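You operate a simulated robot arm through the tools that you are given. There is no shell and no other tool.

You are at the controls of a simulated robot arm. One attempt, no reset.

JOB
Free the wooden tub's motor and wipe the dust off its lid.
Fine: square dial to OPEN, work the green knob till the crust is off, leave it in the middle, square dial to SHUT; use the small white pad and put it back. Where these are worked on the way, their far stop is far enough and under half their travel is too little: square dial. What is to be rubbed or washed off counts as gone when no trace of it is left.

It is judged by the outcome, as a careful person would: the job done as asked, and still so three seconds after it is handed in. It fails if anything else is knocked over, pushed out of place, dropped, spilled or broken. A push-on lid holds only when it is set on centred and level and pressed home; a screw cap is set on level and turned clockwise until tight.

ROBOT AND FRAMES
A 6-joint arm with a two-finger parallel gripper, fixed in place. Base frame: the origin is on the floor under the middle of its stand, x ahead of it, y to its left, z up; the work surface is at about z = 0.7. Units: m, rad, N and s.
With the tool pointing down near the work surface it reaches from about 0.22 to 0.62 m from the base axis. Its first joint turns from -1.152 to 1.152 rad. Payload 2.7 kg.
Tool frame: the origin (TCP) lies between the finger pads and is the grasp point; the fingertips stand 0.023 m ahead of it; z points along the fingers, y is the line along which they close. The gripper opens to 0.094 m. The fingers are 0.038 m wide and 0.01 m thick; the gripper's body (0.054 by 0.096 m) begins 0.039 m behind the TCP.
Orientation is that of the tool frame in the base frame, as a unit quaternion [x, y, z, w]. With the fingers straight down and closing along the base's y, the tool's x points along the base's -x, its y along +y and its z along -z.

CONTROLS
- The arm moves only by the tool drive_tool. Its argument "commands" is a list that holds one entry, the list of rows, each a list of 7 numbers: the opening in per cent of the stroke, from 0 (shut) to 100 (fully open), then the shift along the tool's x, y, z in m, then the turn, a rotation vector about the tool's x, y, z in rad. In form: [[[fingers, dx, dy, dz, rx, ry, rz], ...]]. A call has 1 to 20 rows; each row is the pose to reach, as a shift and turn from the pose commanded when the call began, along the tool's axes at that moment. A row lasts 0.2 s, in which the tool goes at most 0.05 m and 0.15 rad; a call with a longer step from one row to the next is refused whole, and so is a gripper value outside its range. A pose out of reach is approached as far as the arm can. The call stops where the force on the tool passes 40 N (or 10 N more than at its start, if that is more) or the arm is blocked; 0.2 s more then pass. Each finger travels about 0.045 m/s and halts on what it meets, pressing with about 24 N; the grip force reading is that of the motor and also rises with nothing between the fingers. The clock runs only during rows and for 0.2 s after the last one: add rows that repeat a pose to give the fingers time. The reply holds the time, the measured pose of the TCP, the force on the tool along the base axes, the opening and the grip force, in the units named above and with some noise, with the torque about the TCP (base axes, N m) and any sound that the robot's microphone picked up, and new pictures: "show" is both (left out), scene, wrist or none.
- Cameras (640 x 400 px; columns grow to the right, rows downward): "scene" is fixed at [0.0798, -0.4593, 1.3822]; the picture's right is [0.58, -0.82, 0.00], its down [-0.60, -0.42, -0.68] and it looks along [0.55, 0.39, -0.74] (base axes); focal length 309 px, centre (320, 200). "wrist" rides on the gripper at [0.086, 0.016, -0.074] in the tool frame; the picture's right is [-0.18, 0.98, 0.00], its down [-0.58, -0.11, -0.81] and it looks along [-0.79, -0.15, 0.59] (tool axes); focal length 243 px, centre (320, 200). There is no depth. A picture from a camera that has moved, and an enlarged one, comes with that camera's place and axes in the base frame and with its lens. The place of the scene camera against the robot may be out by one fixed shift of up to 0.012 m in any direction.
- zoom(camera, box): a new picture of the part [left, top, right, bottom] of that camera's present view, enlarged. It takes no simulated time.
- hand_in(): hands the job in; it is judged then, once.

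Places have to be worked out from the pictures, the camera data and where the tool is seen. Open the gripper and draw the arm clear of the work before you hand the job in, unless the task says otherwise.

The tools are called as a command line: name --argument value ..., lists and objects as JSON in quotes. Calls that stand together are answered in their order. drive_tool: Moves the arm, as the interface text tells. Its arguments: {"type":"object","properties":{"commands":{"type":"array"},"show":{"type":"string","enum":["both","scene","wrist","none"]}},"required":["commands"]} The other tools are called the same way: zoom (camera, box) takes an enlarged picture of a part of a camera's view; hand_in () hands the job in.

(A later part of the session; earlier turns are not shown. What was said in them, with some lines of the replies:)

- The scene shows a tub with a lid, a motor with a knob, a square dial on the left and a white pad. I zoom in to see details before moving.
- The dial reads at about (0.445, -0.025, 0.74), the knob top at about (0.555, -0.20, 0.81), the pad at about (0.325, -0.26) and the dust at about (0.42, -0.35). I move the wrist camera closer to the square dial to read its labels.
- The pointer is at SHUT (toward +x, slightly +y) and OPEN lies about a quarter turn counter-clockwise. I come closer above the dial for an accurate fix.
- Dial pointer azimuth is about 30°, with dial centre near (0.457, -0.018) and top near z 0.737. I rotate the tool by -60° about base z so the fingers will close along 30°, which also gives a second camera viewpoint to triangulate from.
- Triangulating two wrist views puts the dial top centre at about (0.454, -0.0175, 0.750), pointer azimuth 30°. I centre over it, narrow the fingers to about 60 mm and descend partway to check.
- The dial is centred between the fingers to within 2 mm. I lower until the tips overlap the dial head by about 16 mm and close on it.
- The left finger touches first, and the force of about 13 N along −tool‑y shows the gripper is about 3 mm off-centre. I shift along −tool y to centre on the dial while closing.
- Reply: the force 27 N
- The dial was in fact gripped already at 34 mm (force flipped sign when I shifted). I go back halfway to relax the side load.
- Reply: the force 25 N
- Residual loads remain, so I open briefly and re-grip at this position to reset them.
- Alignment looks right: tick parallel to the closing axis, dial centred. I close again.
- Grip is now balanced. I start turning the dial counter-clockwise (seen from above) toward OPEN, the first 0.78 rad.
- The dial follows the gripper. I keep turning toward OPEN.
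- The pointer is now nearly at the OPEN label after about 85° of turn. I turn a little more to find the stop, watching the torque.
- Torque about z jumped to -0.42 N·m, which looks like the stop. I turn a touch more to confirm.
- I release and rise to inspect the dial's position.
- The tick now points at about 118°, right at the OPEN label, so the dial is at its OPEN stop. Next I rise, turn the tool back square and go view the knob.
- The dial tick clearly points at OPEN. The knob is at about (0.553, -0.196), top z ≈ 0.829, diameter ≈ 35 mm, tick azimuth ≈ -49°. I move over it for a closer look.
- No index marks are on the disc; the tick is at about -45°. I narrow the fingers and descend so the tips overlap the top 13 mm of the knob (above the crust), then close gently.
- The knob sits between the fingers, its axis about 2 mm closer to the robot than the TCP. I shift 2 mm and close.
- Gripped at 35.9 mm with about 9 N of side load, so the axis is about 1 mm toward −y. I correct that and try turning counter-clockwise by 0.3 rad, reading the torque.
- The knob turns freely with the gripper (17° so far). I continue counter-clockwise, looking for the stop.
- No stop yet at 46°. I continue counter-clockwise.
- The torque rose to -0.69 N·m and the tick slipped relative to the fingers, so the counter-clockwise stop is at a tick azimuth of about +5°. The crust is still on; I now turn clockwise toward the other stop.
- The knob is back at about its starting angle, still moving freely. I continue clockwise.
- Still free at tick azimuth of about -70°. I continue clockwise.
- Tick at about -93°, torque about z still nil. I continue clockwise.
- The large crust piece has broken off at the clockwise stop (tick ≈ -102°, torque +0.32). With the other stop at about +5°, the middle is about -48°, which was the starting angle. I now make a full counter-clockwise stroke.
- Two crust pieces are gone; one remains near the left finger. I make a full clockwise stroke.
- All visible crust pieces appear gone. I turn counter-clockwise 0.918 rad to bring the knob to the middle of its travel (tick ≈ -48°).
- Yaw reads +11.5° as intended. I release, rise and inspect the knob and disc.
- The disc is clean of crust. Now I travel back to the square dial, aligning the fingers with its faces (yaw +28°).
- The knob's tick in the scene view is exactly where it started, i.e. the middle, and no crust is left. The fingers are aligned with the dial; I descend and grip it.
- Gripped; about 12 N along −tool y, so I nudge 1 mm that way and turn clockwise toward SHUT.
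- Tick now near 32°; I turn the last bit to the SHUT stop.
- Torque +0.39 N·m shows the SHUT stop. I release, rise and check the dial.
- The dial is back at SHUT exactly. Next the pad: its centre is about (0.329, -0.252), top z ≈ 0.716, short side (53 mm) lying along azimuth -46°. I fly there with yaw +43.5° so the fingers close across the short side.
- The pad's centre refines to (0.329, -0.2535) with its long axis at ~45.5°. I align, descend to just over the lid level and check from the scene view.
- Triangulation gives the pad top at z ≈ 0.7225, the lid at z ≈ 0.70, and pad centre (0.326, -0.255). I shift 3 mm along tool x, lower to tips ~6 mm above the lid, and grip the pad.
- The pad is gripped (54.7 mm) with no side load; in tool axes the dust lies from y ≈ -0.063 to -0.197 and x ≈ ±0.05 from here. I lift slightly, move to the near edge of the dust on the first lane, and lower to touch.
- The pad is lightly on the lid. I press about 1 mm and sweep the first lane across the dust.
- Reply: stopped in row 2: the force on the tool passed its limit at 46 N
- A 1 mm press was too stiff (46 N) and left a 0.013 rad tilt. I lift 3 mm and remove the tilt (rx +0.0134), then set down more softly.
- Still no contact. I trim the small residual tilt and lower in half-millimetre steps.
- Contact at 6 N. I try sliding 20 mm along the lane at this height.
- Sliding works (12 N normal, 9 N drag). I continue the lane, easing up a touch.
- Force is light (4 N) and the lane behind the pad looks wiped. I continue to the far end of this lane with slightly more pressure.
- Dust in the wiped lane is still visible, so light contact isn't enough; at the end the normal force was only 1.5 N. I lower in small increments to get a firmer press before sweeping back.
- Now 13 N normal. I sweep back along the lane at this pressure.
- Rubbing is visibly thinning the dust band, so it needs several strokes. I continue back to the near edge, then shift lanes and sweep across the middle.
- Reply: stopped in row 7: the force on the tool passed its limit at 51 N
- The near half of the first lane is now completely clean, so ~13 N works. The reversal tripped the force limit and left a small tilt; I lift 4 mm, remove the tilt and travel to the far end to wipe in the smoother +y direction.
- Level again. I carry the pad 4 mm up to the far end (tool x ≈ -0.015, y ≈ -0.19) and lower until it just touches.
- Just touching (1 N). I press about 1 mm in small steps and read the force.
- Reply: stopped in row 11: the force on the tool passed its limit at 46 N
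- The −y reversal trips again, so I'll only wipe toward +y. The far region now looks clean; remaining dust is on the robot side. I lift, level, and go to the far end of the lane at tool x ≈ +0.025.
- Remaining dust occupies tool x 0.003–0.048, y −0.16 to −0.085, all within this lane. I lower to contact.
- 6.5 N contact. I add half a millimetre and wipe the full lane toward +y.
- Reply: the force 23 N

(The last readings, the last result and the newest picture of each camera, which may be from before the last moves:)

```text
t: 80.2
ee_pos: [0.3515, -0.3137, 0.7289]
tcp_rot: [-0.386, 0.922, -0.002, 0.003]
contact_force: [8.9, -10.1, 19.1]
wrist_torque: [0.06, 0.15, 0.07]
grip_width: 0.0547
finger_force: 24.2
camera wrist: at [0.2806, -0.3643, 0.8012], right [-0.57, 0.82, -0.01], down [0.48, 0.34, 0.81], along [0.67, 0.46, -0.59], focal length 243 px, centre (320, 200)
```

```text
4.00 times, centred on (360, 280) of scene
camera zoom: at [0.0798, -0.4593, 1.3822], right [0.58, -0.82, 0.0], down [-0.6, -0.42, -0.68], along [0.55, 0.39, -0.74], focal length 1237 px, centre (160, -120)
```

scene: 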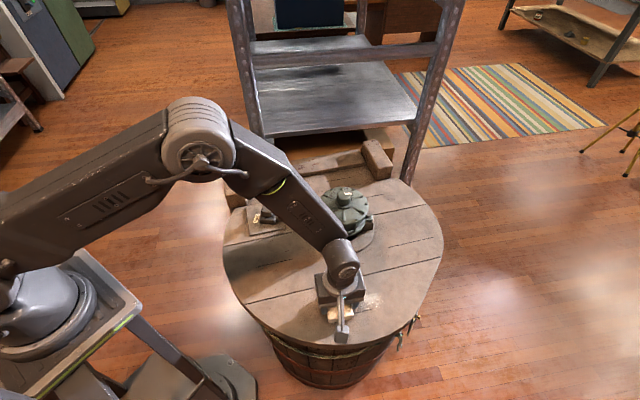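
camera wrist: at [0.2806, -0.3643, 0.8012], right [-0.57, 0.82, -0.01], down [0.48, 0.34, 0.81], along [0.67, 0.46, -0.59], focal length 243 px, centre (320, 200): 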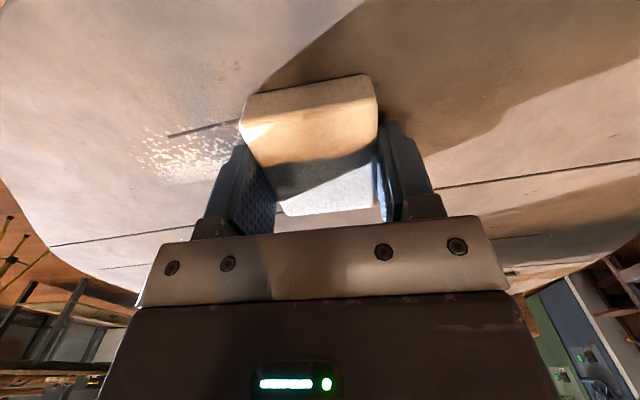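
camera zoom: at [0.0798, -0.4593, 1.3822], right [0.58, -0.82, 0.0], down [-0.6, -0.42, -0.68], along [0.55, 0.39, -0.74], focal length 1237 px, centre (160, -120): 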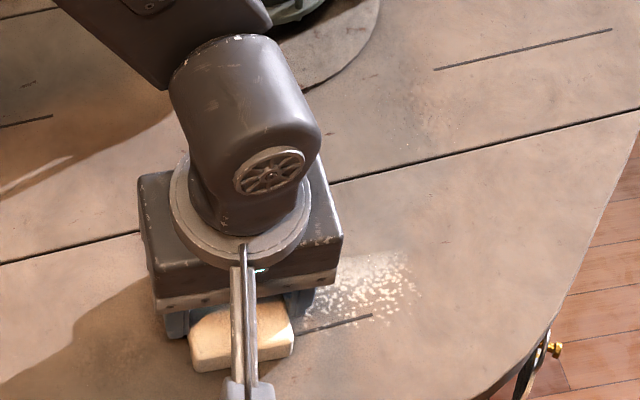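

The dust is mostly gone; a faint patch remains. I lift, return to the far end, and repeat the stroke in the same lane.

drive_tool --commands '[[[40, 0, 0, -0.002, 0, 0, 0], [40, 0, 0, -0.0045, 0, 0, 0], [40, 0, -0.042, -0.0045, 0, 0, 0], [40, 0, -0.085, -0.0045, 0, 0, 0], [40, 0, -0.122, -0.0045, 0, 0, 0], [40, 0, -0.122, -0.002, 0, 0, 0], [40, 0, -0.122, -0.0008, 0, 0, 0], [40, 0, -0.122, 0, 0, 0, 0], [40, 0, -0.114, 0, 0, 0, 0], [40, 0, -0.106, 0, 0, 0, 0], [40, 0, -0.098, 0, 0, 0, 0], [40, 0, -0.09, 0, 0, 0, 0], [40, 0, -0.082, 0, 0, 0, 0], [40, 0, -0.074, 0, 0, 0, 0], [40, 0, -0.066, 0, 0, 0, 0], [40, 0, -0.058, 0, 0, 0, 0], [40, 0, -0.05, 0, 0, 0, 0], [40, 0, -0.042, 0, 0, 0, 0], [40, 0, -0.034, 0, 0, 0, 0], [40, 0, -0.025, 0, 0, 0, 0]]]' --show "both"

zoom --camera "scene" --box '[290, 230, 430, 330]'

zoom --camera "wrist" --box '[60, 40, 300, 220]'

```text
t: 84.4
ee_pos: [0.3705, -0.3326, 0.7285]
tcp_rot: [-0.385, 0.923, -0.002, 0.0]
contact_force: [7.8, -9.4, 17.7]
wrist_torque: [0.09, 0.15, 0.04]
grip_width: 0.0545
finger_force: 23.4
camera wrist: at [0.2989, -0.3819, 0.8012], right [-0.57, 0.82, -0.01], down [0.48, 0.34, 0.81], along [0.66, 0.46, -0.59], focal length 243 px, centre (320, 200)
```

scene: 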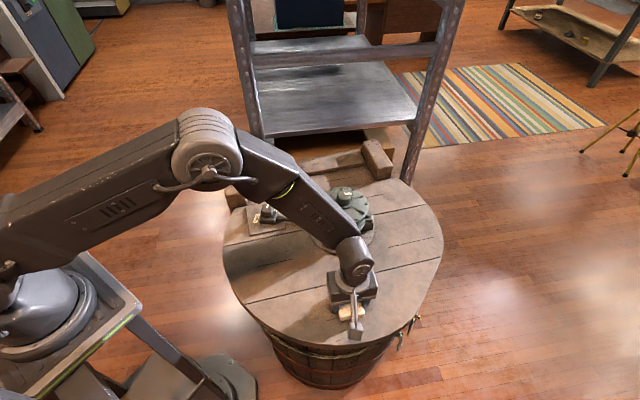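
wrist: 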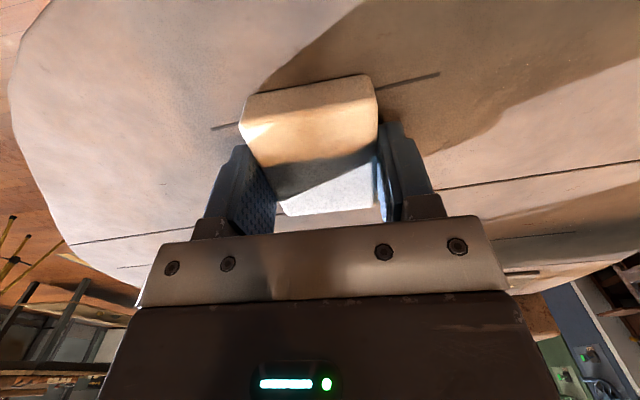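

```text
4.00 times, centred on (360, 280) of scene
camera zoom: at [0.0797, -0.4593, 1.3822], right [0.58, -0.82, 0.0], down [-0.6, -0.42, -0.68], along [0.55, 0.39, -0.74], focal length 1237 px, centre (160, -120)
```

zoom: 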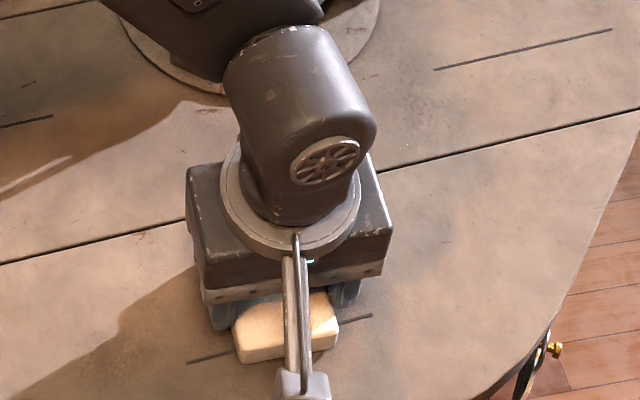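

```text
2.22 times, centred on (180, 130) of wrist
camera zoom: at [0.2989, -0.3819, 0.8012], right [-0.57, 0.82, -0.01], down [0.48, 0.34, 0.81], along [0.66, 0.46, -0.59], focal length 539 px, centre (631, 356)
```

zoom: 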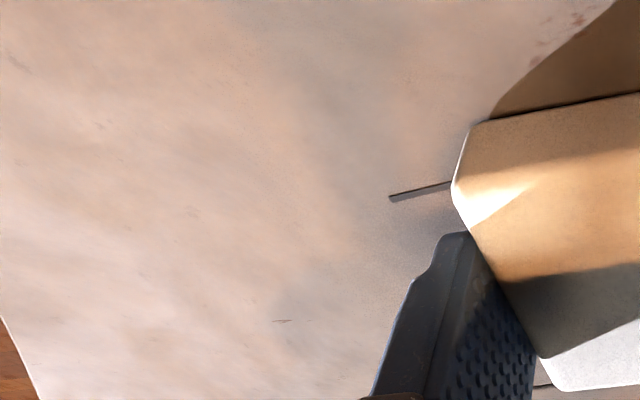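

The patch looks clean. I lift the pad and move it out of the way to inspect the whole wiped area for any traces.

drive_tool --commands '[[[40, 0, 0, -0.004, 0, 0, 0], [40, 0, 0, -0.02, 0, 0, 0], [40, 0, 0.03, -0.04, 0, 0, 0], [40, 0, 0.07, -0.05, 0, 0, 0], [40, 0, 0.11, -0.05, 0, 0, 0], [40, 0, 0.14, -0.05, 0, 0, 0], [40, 0, 0.14, -0.05, 0, 0, 0]]]' --show "both"

zoom --camera "scene" --box '[310, 240, 430, 330]'

zoom --camera "wrist" --box '[0, 0, 280, 210]'

```text
t: 86.0
ee_pos: [0.2687, -0.2323, 0.7767]
tcp_rot: [-0.387, 0.922, 0.0, 0.0]
contact_force: [-0.3, 0.0, -0.6]
wrist_torque: [-0.01, 0.01, 0.05]
grip_width: 0.0543
finger_force: 23.8
camera wrist: at [0.1973, -0.2821, 0.8505], right [-0.57, 0.82, 0.0], down [0.49, 0.34, 0.81], along [0.66, 0.46, -0.59], focal length 243 px, centre (320, 200)
```

scene: 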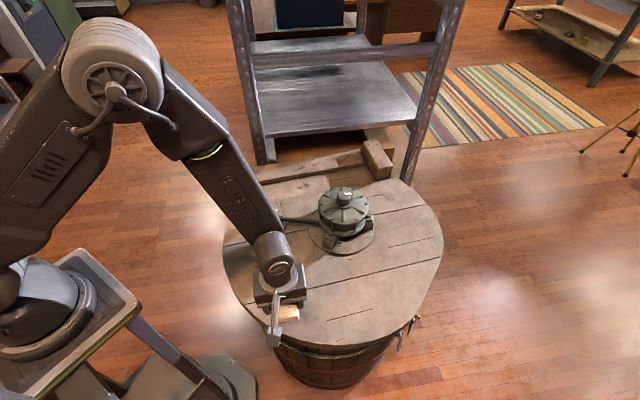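
wrist: 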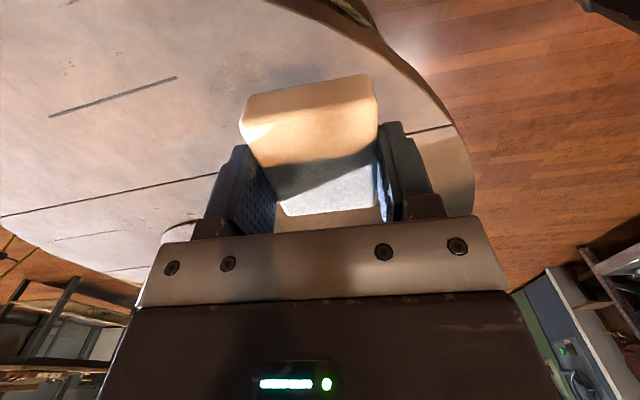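

```text
4.44 times, centred on (370, 285) of scene
camera zoom: at [0.0798, -0.4593, 1.3822], right [0.58, -0.82, 0.0], down [-0.6, -0.42, -0.68], along [0.55, 0.39, -0.74], focal length 1375 px, centre (98, -178)
```

zoom: 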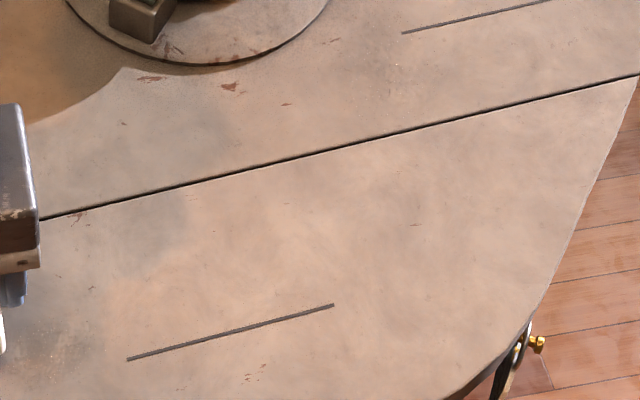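

```text
1.90 times, centred on (140, 105) of wrist
camera zoom: at [0.1973, -0.2821, 0.8505], right [-0.57, 0.82, 0.0], down [0.49, 0.34, 0.81], along [0.66, 0.46, -0.59], focal length 462 px, centre (663, 381)
```

zoom: 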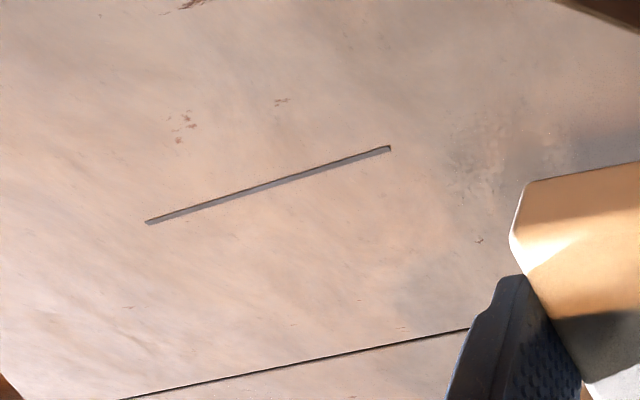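

The area looks clean; I zoom more tightly to look for faint remnants before putting the pad back.

zoom --camera "scene" --box '[330, 260, 370, 285]'

zoom --camera "scene" --box '[365, 265, 405, 290]'

zoom --camera "scene" --box '[330, 285, 370, 310]'

zoom --camera "scene" --box '[365, 290, 405, 315]'

```text
16.00 times, centred on (350, 272) of scene
camera zoom: at [0.0798, -0.4593, 1.3822], right [0.58, -0.82, 0.0], down [-0.6, -0.42, -0.68], along [0.55, 0.39, -0.74], focal length 4949 px, centre (-160, -960)
```

zoom: 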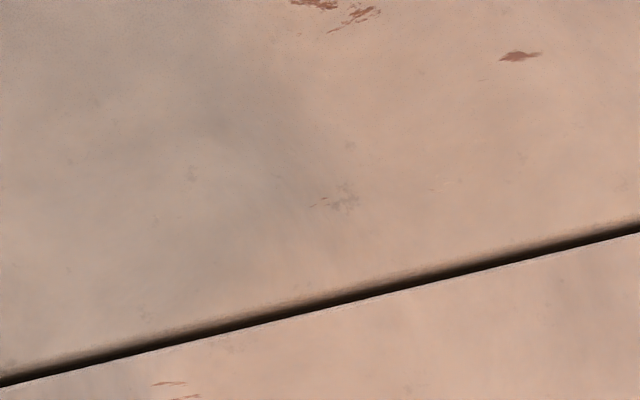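

```text
16.00 times, centred on (385, 278) of scene
camera zoom: at [0.0798, -0.4593, 1.3822], right [0.58, -0.82, 0.0], down [-0.6, -0.42, -0.68], along [0.55, 0.39, -0.74], focal length 4949 px, centre (-720, -1040)
```

zoom: 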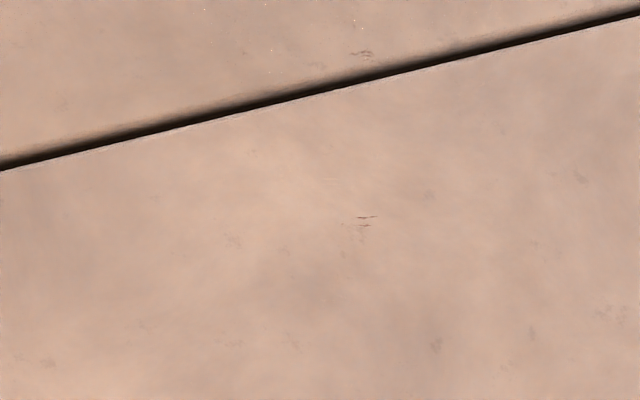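

```text
16.00 times, centred on (350, 298) of scene
camera zoom: at [0.0798, -0.4593, 1.3822], right [0.58, -0.82, 0.0], down [-0.6, -0.42, -0.68], along [0.55, 0.39, -0.74], focal length 4949 px, centre (-160, -1360)
```

zoom: 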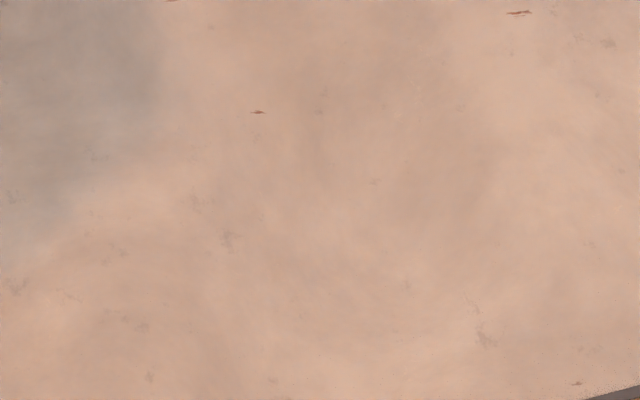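

```text
16.00 times, centred on (385, 302) of scene
camera zoom: at [0.0798, -0.4593, 1.3822], right [0.58, -0.82, 0.0], down [-0.6, -0.42, -0.68], along [0.55, 0.39, -0.74], focal length 4949 px, centre (-720, -1440)
```

zoom: 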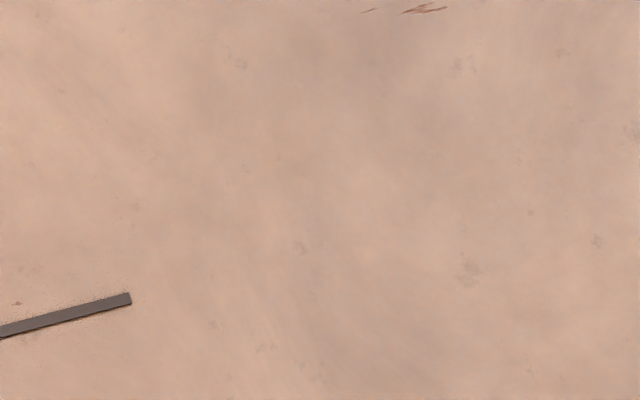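

No dust shows; a few tiny bright points appear just above the plank seam, so I check these closer, along with the other wiped edges.

zoom --camera "scene" --box '[370, 252, 402, 272]'

zoom --camera "scene" --box '[310, 285, 350, 325]'

zoom --camera "wrist" --box '[0, 80, 240, 230]'

```text
16.00 times, centred on (386, 262) of scene
camera zoom: at [0.0798, -0.4593, 1.3822], right [0.58, -0.82, 0.0], down [-0.6, -0.42, -0.68], along [0.55, 0.39, -0.74], focal length 4949 px, centre (-736, -792)
```

zoom: 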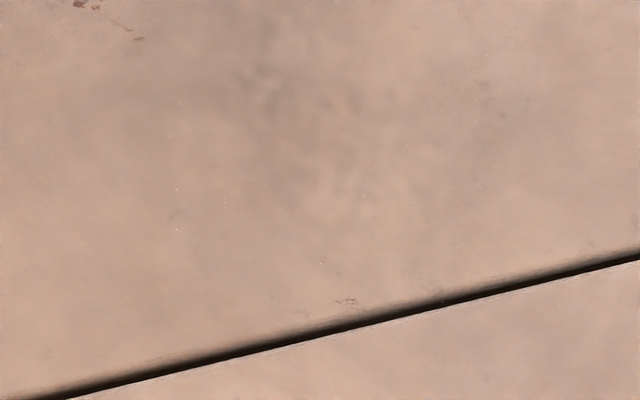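

```text
10.00 times, centred on (330, 305) of scene
camera zoom: at [0.0798, -0.4593, 1.3822], right [0.58, -0.82, 0.0], down [-0.6, -0.42, -0.68], along [0.55, 0.39, -0.74], focal length 3093 px, centre (220, -850)
```

zoom: 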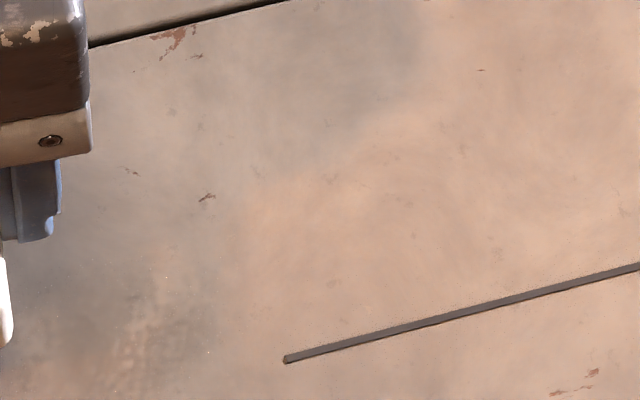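

```text
2.67 times, centred on (120, 155) of wrist
camera zoom: at [0.1973, -0.2821, 0.8505], right [-0.57, 0.82, 0.0], down [0.49, 0.34, 0.81], along [0.66, 0.46, -0.59], focal length 647 px, centre (853, 320)
```

zoom: 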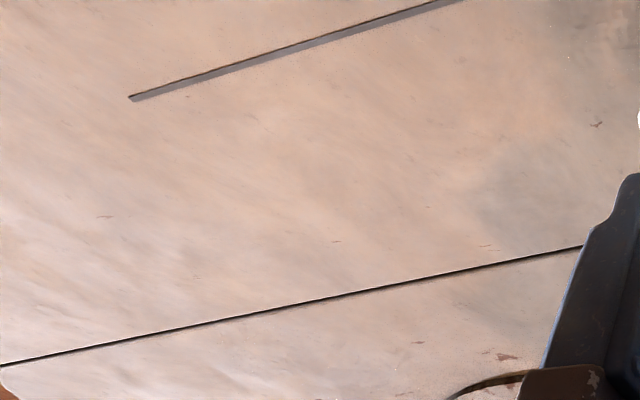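

Those points are just surface sparkle well outside the dust patch. To be sure nothing faint remains, I make one more pass over each lane; first I carry the pad to the far end of the lane at tool x ≈ -0.03.

drive_tool --commands '[[[40, -0.0094, -0.04, 0, 0, 0, 0], [40, -0.0188, -0.08, 0, 0, 0, 0], [40, -0.0282, -0.12, 0, 0, 0, 0], [40, -0.0375, -0.16, 0, 0, 0, 0], [40, -0.047, -0.2, 0, 0, 0, 0], [40, -0.0563, -0.2412, 0.01, 0, 0, 0], [40, -0.0563, -0.2412, 0.03, 0, 0, 0], [40, -0.0563, -0.2412, 0.044, 0, 0, 0], [40, -0.0563, -0.2412, 0.0465, 0, 0, 0], [40, -0.0563, -0.2412, 0.048, 0, 0, 0], [40, -0.0563, -0.2412, 0.048, 0, 0, 0]]]' --show "scene"

```text
t: 88.4
ee_pos: [0.4788, -0.362, 0.7291]
tcp_rot: [-0.386, 0.923, 0.0, 0.0]
contact_force: [-0.1, 0.5, 2.1]
wrist_torque: [0.06, 0.02, 0.02]
grip_width: 0.0544
finger_force: 23.7
```

scene: 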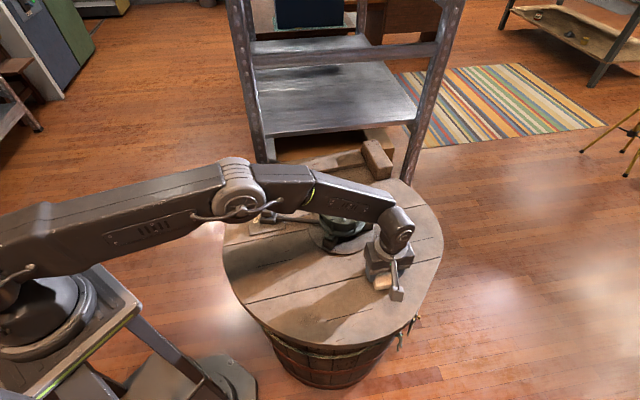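

Just touching (2 N). I press to about 12 N and wipe this lane toward +y.

drive_tool --commands '[[[40, 0, 0, 0.0005, 0, 0, 0], [40, 0, 0, 0.001, 0, 0, 0], [40, 0, 0.006, 0.0013, 0, 0, 0], [40, 0, 0.014, 0.0014, 0, 0, 0], [40, 0, 0.022, 0.0014, 0, 0, 0], [40, 0, 0.03, 0.0014, 0, 0, 0], [40, 0, 0.038, 0.0014, 0, 0, 0], [40, 0, 0.046, 0.0014, 0, 0, 0], [40, 0, 0.054, 0.0014, 0, 0, 0], [40, 0, 0.062, 0.0014, 0, 0, 0], [40, 0, 0.07, 0.0014, 0, 0, 0], [40, 0, 0.078, 0.0014, 0, 0, 0], [40, 0, 0.086, 0.0014, 0, 0, 0], [40, 0, 0.094, 0.0014, 0, 0, 0], [40, 0, 0.102, 0.0014, 0, 0, 0], [40, 0, 0.11, 0.0014, 0, 0, 0], [40, 0, 0.118, 0.0014, 0, 0, 0], [40, 0, 0.126, 0.0014, 0, 0, 0], [40, 0, 0.134, 0.0014, 0, 0, 0]]]' --show "none"

```text
t: 92.4
ee_pos: [0.3856, -0.266, 0.7279]
tcp_rot: [-0.386, 0.923, -0.001, 0.001]
contact_force: [6.5, -6.1, 12.9]
wrist_torque: [0.07, 0.05, -0.03]
grip_width: 0.0547
finger_force: 24.2
```

12.9 N throughout. I lift and repeat on the middle lane (tool x ≈ 0).

drive_tool --commands '[[[40, 0, 0, -0.0025, 0, 0, 0], [40, 0, 0, -0.0055, 0, 0, 0], [40, 0.01, -0.044, -0.0055, 0, 0, 0], [40, 0.02, -0.088, -0.0055, 0, 0, 0], [40, 0.03, -0.134, -0.0055, 0, 0, 0], [40, 0.03, -0.134, -0.003, 0, 0, 0], [40, 0.03, -0.134, -0.0015, 0, 0, 0], [40, 0.03, -0.134, -0.0015, 0, 0, 0]]]' --show "none"

```text
t: 94.2
ee_pos: [0.4599, -0.3831, 0.7297]
tcp_rot: [-0.386, 0.923, 0.0, -0.001]
contact_force: [-0.3, 1.6, 4.5]
wrist_torque: [0.08, 0.05, -0.01]
grip_width: 0.0543
finger_force: 24.2
```

drive_tool --commands '[[[40, 0, 0, 0.0005, 0, 0, 0], [40, 0, 0, 0.0009, 0, 0, 0], [40, 0, 0.006, 0.0011, 0, 0, 0], [40, 0, 0.014, 0.0011, 0, 0, 0], [40, 0, 0.022, 0.0011, 0, 0, 0], [40, 0, 0.03, 0.0011, 0, 0, 0], [40, 0, 0.038, 0.0011, 0, 0, 0], [40, 0, 0.046, 0.0011, 0, 0, 0], [40, 0, 0.054, 0.0011, 0, 0, 0], [40, 0, 0.062, 0.0011, 0, 0, 0], [40, 0, 0.07, 0.0011, 0, 0, 0], [40, 0, 0.078, 0.0011, 0, 0, 0], [40, 0, 0.086, 0.0011, 0, 0, 0], [40, 0, 0.094, 0.0011, 0, 0, 0], [40, 0, 0.102, 0.0011, 0, 0, 0], [40, 0, 0.11, 0.0011, 0, 0, 0], [40, 0, 0.118, 0.0011, 0, 0, 0], [40, 0, 0.126, 0.0011, 0, 0, 0], [40, 0, 0.134, 0.0011, 0, 0, 0]]]' --show "none"

```text
t: 98.2
ee_pos: [0.3629, -0.2883, 0.7295]
tcp_rot: [-0.385, 0.923, -0.001, 0.001]
contact_force: [6.5, -6.0, 11.8]
wrist_torque: [0.1, 0.0, -0.09]
grip_width: 0.0546
finger_force: 23.7
```

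Middle lane done at ~12 N. Now the last lane at tool x ≈ +0.033.

drive_tool --commands '[[[40, 0, 0, -0.0025, 0, 0, 0], [40, 0, 0, -0.0055, 0, 0, 0], [40, 0.011, -0.044, -0.0055, 0, 0, 0], [40, 0.022, -0.088, -0.0055, 0, 0, 0], [40, 0.033, -0.132, -0.0055, 0, 0, 0], [40, 0.033, -0.132, -0.003, 0, 0, 0], [40, 0.033, -0.132, -0.0015, 0, 0, 0], [40, 0.033, -0.132, -0.0015, 0, 0, 0]]]' --show "none"

```text
t: 100.0
ee_pos: [0.4342, -0.4046, 0.7299]
tcp_rot: [-0.386, 0.923, 0.0, 0.001]
contact_force: [0.5, -0.1, -0.9]
wrist_torque: [-0.02, 0.0, 0.01]
grip_width: 0.0542
finger_force: 23.4
```

drive_tool --commands '[[[40, 0, 0, 0.0006, 0, 0, 0], [40, 0, 0, 0.0012, 0, 0, 0], [40, 0, 0, 0.0016, 0, 0, 0], [40, 0, 0.006, 0.0016, 0, 0, 0], [40, 0, 0.014, 0.0016, 0, 0, 0], [40, 0, 0.022, 0.0016, 0, 0, 0], [40, 0, 0.03, 0.0016, 0, 0, 0], [40, 0, 0.038, 0.0016, 0, 0, 0], [40, 0, 0.046, 0.0016, 0, 0, 0], [40, 0, 0.054, 0.0016, 0, 0, 0], [40, 0, 0.062, 0.0016, 0, 0, 0], [40, 0, 0.07, 0.0016, 0, 0, 0], [40, 0, 0.078, 0.0016, 0, 0, 0], [40, 0, 0.086, 0.0016, 0, 0, 0], [40, 0, 0.094, 0.0016, 0, 0, 0], [40, 0, 0.102, 0.0016, 0, 0, 0], [40, 0, 0.11, 0.0016, 0, 0, 0], [40, 0, 0.118, 0.0016, 0, 0, 0], [40, 0, 0.126, 0.0016, 0, 0, 0]]]' --show "none"

```text
t: 104.0
ee_pos: [0.3461, -0.3173, 0.7303]
tcp_rot: [-0.386, 0.922, -0.001, 0.0]
contact_force: [6.7, -7.9, 14.5]
wrist_torque: [0.0, 0.05, 0.04]
grip_width: 0.0547
finger_force: 24.3
```

All lanes done. Now I put the pad back: lift, carry it to its original spot (dx −0.032, dy +0.057 in tool axes), and lower just to contact.

drive_tool --commands '[[[40, 0, 0, -0.003, 0, 0, 0], [40, 0, 0, -0.01, 0, 0, 0], [40, -0.011, 0.019, -0.01, 0, 0, 0], [40, -0.022, 0.038, -0.01, 0, 0, 0], [40, -0.032, 0.057, -0.01, 0, 0, 0], [40, -0.032, 0.057, -0.006, 0, 0, 0], [40, -0.032, 0.057, -0.004, 0, 0, 0], [40, -0.032, 0.057, -0.004, 0, 0, 0]]]' --show "both"

zoom --camera "scene" --box '[270, 240, 430, 340]'

```text
t: 105.8
ee_pos: [0.3264, -0.2529, 0.732]
tcp_rot: [-0.387, 0.922, 0.001, -0.001]
contact_force: [1.0, 0.7, -0.7]
wrist_torque: [-0.02, -0.01, 0.02]
grip_width: 0.0544
finger_force: 23.8
camera wrist: at [0.2555, -0.3038, 0.8051], right [-0.57, 0.82, 0.0], down [0.49, 0.34, 0.81], along [0.66, 0.46, -0.59], focal length 243 px, centre (320, 200)
```

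scene: 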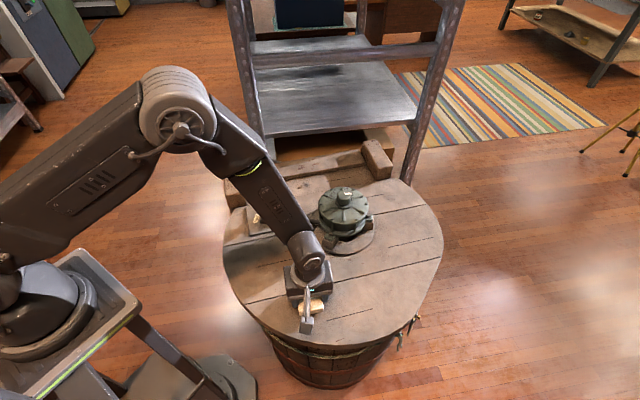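
wrist: 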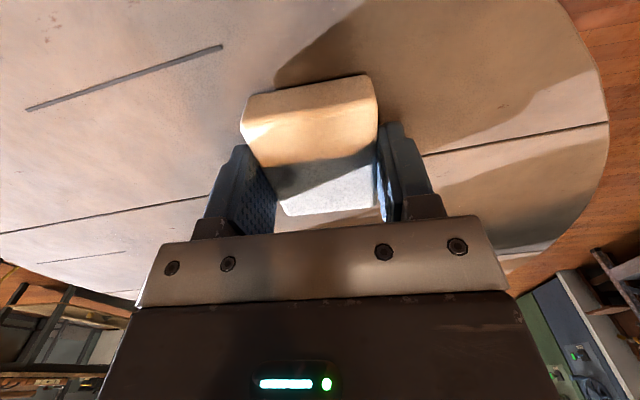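

```text
4.00 times, centred on (350, 290) of scene
camera zoom: at [0.0798, -0.4593, 1.3822], right [0.58, -0.82, 0.0], down [-0.6, -0.42, -0.68], along [0.55, 0.39, -0.74], focal length 1237 px, centre (200, -160)
```

zoom: 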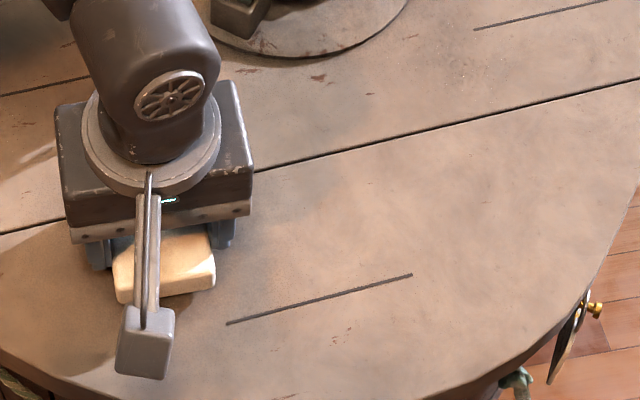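

The wrist view matches the original grip view to within about a millimetre. I lower gently to contact.

drive_tool --commands '[[[40, 0, 0, 0.001, 0, 0, 0], [40, 0, 0, 0.002, 0, 0, 0], [40, 0, 0, 0.002, 0, 0, 0]]]' --show "none"

```text
t: 106.6
ee_pos: [0.3255, -0.2528, 0.7309]
tcp_rot: [-0.386, 0.923, 0.0, 0.001]
contact_force: [0.1, -0.1, -0.7]
wrist_torque: [0.03, 0.0, -0.03]
grip_width: 0.0548
finger_force: 23.7
```

Not touching yet and about 1 mm past in y by the readings; I correct −1 mm and lower further.

drive_tool --commands '[[[40, 0, -0.001, 0.0005, 0, 0, 0], [40, 0, -0.001, 0.001, 0, 0, 0], [40, 0, -0.001, 0.001, 0, 0, 0]]]' --show "none"

```text
t: 107.4
ee_pos: [0.3268, -0.2546, 0.7304]
tcp_rot: [-0.386, 0.922, 0.0, -0.001]
contact_force: [-0.1, 0.7, 1.0]
wrist_torque: [0.01, 0.01, 0.01]
grip_width: 0.0548
finger_force: 24.2
```

drive_tool --commands '[[[40, 0, 0, 0.0004, 0, 0, 0], [40, 0, 0, 0.0004, 0, 0, 0]]]' --show "none"

```text
t: 108.0
ee_pos: [0.3267, -0.2551, 0.7286]
tcp_rot: [-0.386, 0.922, 0.0, 0.0]
contact_force: [-1.6, -0.1, 8.0]
wrist_torque: [0.22, 0.13, 0.01]
grip_width: 0.0545
finger_force: 24.1
```

The pad is down on the lid at its original place (8 N). I ease off, open the fingers and rise straight up.

drive_tool --commands '[[[40, 0, 0, -0.0004, 0, 0, 0], [65, 0, 0, -0.0004, 0, 0, 0], [85, 0, 0, -0.0004, 0, 0, 0], [100, 0, 0, -0.0004, 0, 0, 0], [100, 0, 0, -0.0004, 0, 0, 0], [100, 0, 0, -0.02, 0, 0, 0], [100, 0, 0, -0.06, 0, 0, 0], [100, 0, 0, -0.1, 0, 0, 0], [100, 0, 0, -0.15, 0, 0, 0], [100, 0, 0, -0.2, 0, 0, 0]]]' --show "both"

zoom --camera "scene" --box '[270, 250, 430, 350]'

```text
t: 110.2
ee_pos: [0.3274, -0.254, 0.929]
tcp_rot: [-0.386, 0.922, 0.001, 0.0]
contact_force: [-0.1, -0.2, 0.6]
wrist_torque: [0.02, 0.0, 0.01]
grip_width: 0.0941
finger_force: 0.1
camera wrist: at [0.2563, -0.3037, 1.0019], right [-0.57, 0.82, 0.0], down [0.49, 0.34, 0.81], along [0.66, 0.46, -0.59], focal length 243 px, centre (320, 200)
```

scene: 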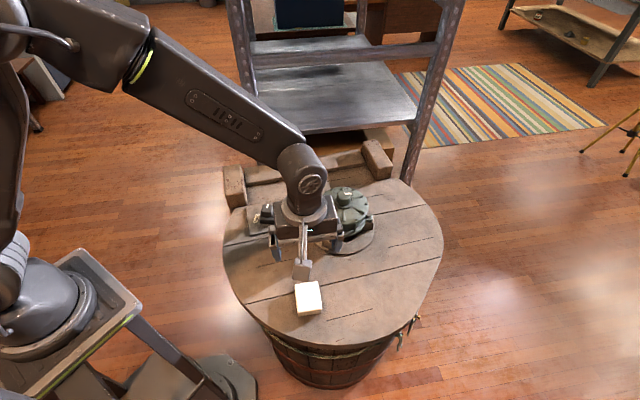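
wrist: 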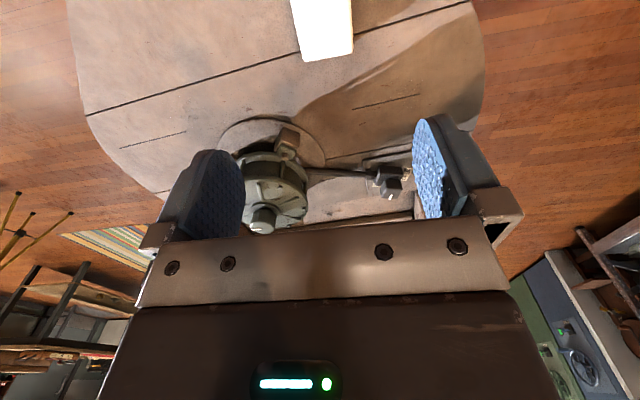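

```text
4.00 times, centred on (350, 300) of scene
camera zoom: at [0.0798, -0.4593, 1.3822], right [0.58, -0.82, 0.0], down [-0.6, -0.42, -0.68], along [0.55, 0.39, -0.74], focal length 1237 px, centre (200, -200)
```

zoom: 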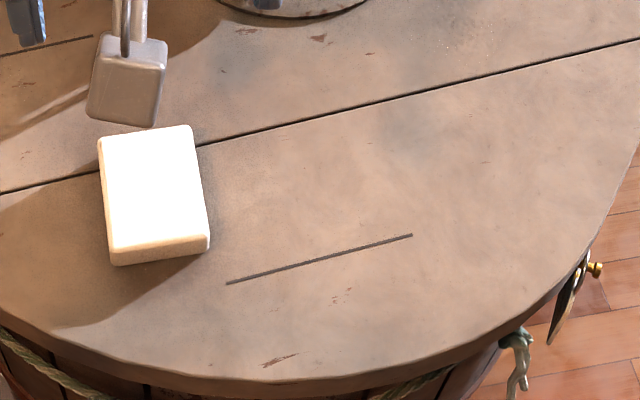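

The pad is back within about 3 mm of its original spot and the lid is clean. I withdraw the arm to its starting pose and take a final look at everything.

drive_tool --commands '[[[100, 0, 0, -0.04, 0, 0, 0.05], [100, -0.01, 0.018, -0.08, 0, 0, 0.18], [100, -0.02, 0.037, -0.12, 0, 0, 0.31], [100, -0.031, 0.056, -0.15, 0, 0, 0.44], [100, -0.042, 0.076, -0.166, 0, 0, 0.57], [100, -0.0534, 0.0962, -0.166, 0, 0, 0.69], [100, -0.0534, 0.0962, -0.166, 0, 0, 0.792], [100, -0.0534, 0.0962, -0.166, 0, 0, 0.792]]]' --show "both"

zoom --camera "scene" --box '[230, 170, 390, 270]'

zoom --camera "scene" --box '[310, 250, 430, 330]'

zoom --camera "wrist" --box '[160, 0, 360, 125]'

```text
t: 112.0
ee_pos: [0.2973, -0.1475, 1.0953]
tcp_rot: [0.001, 1.0, 0.001, 0.0]
contact_force: [-0.2, 0.0, 0.2]
wrist_torque: [-0.01, 0.0, -0.04]
grip_width: 0.0939
finger_force: 0.0
camera wrist: at [0.2109, -0.1319, 1.1677], right [0.19, 0.98, 0.0], down [0.58, -0.11, 0.81], along [0.79, -0.15, -0.59], focal length 243 px, centre (320, 200)
```

scene: 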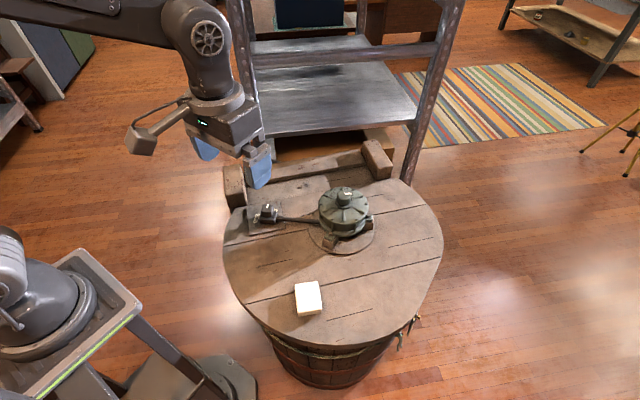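
wrist: 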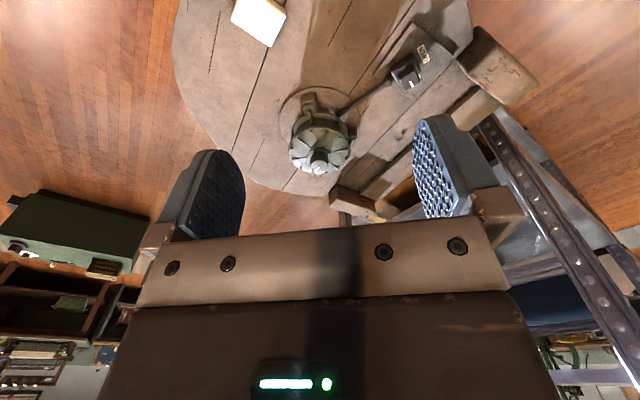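

```text
4.00 times, centred on (310, 220) of scene
camera zoom: at [0.0798, -0.4593, 1.3822], right [0.58, -0.82, 0.0], down [-0.6, -0.42, -0.68], along [0.55, 0.39, -0.74], focal length 1237 px, centre (360, 120)
```

zoom: 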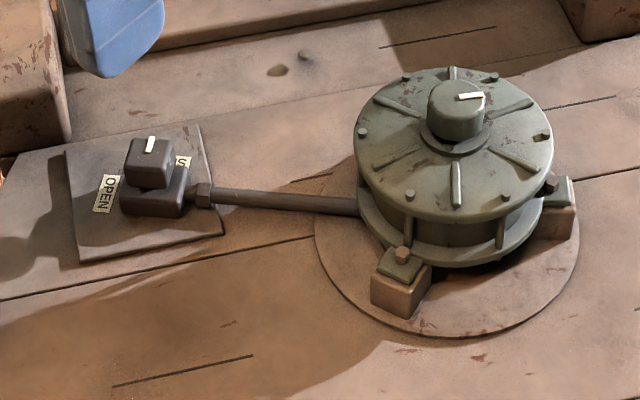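

```text
5.00 times, centred on (370, 290) of scene
camera zoom: at [0.0798, -0.4593, 1.3822], right [0.58, -0.82, 0.0], down [-0.6, -0.42, -0.68], along [0.55, 0.39, -0.74], focal length 1546 px, centre (70, -250)
```

zoom: 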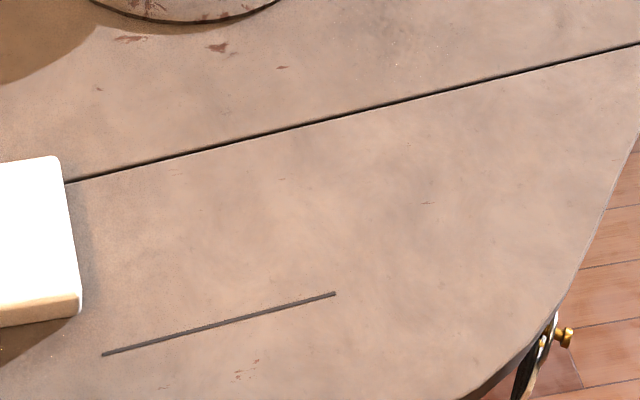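

```text
3.20 times, centred on (260, 62) of wrist
camera zoom: at [0.2109, -0.1319, 1.1677], right [0.19, 0.98, 0.0], down [0.58, -0.11, 0.81], along [0.79, -0.15, -0.59], focal length 776 px, centre (512, 640)
```

zoom: 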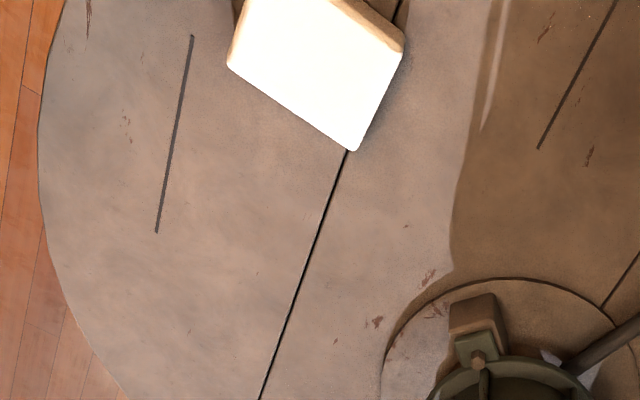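

Everything checks out. The dial is at SHUT, the crust is gone with the knob at mid-travel, the lid is free of dust, the pad is back, and the arm is clear with the gripper open. I hand in.

hand_in

```text
The job is handed in.
```

The job is handed in: the motor is freed of its crust and the dust is off the lid. I haven't seen the judge's result.

- **Square dial:** I turned it to its OPEN stop, then back to SHUT once the knob work was done. It now sits exactly where it started.
- **Green knob:** I worked it from stop to stop until all the crust came off. It rests in the middle of its travel, at the same angle as at the start.
- **Lid:** I wiped the dust with the small white pad, then went over each lane once more. Close-up views show no trace left.
- **White pad:** it is back on the lid, about 3 mm from its original spot.

While wiping, the force limit stopped the arm three times, at 46 to 51 N. Each stop left a slight tilt that I corrected, and the final pictures show nothing else moved or damaged. The gripper is open and the arm is back at its starting pose.
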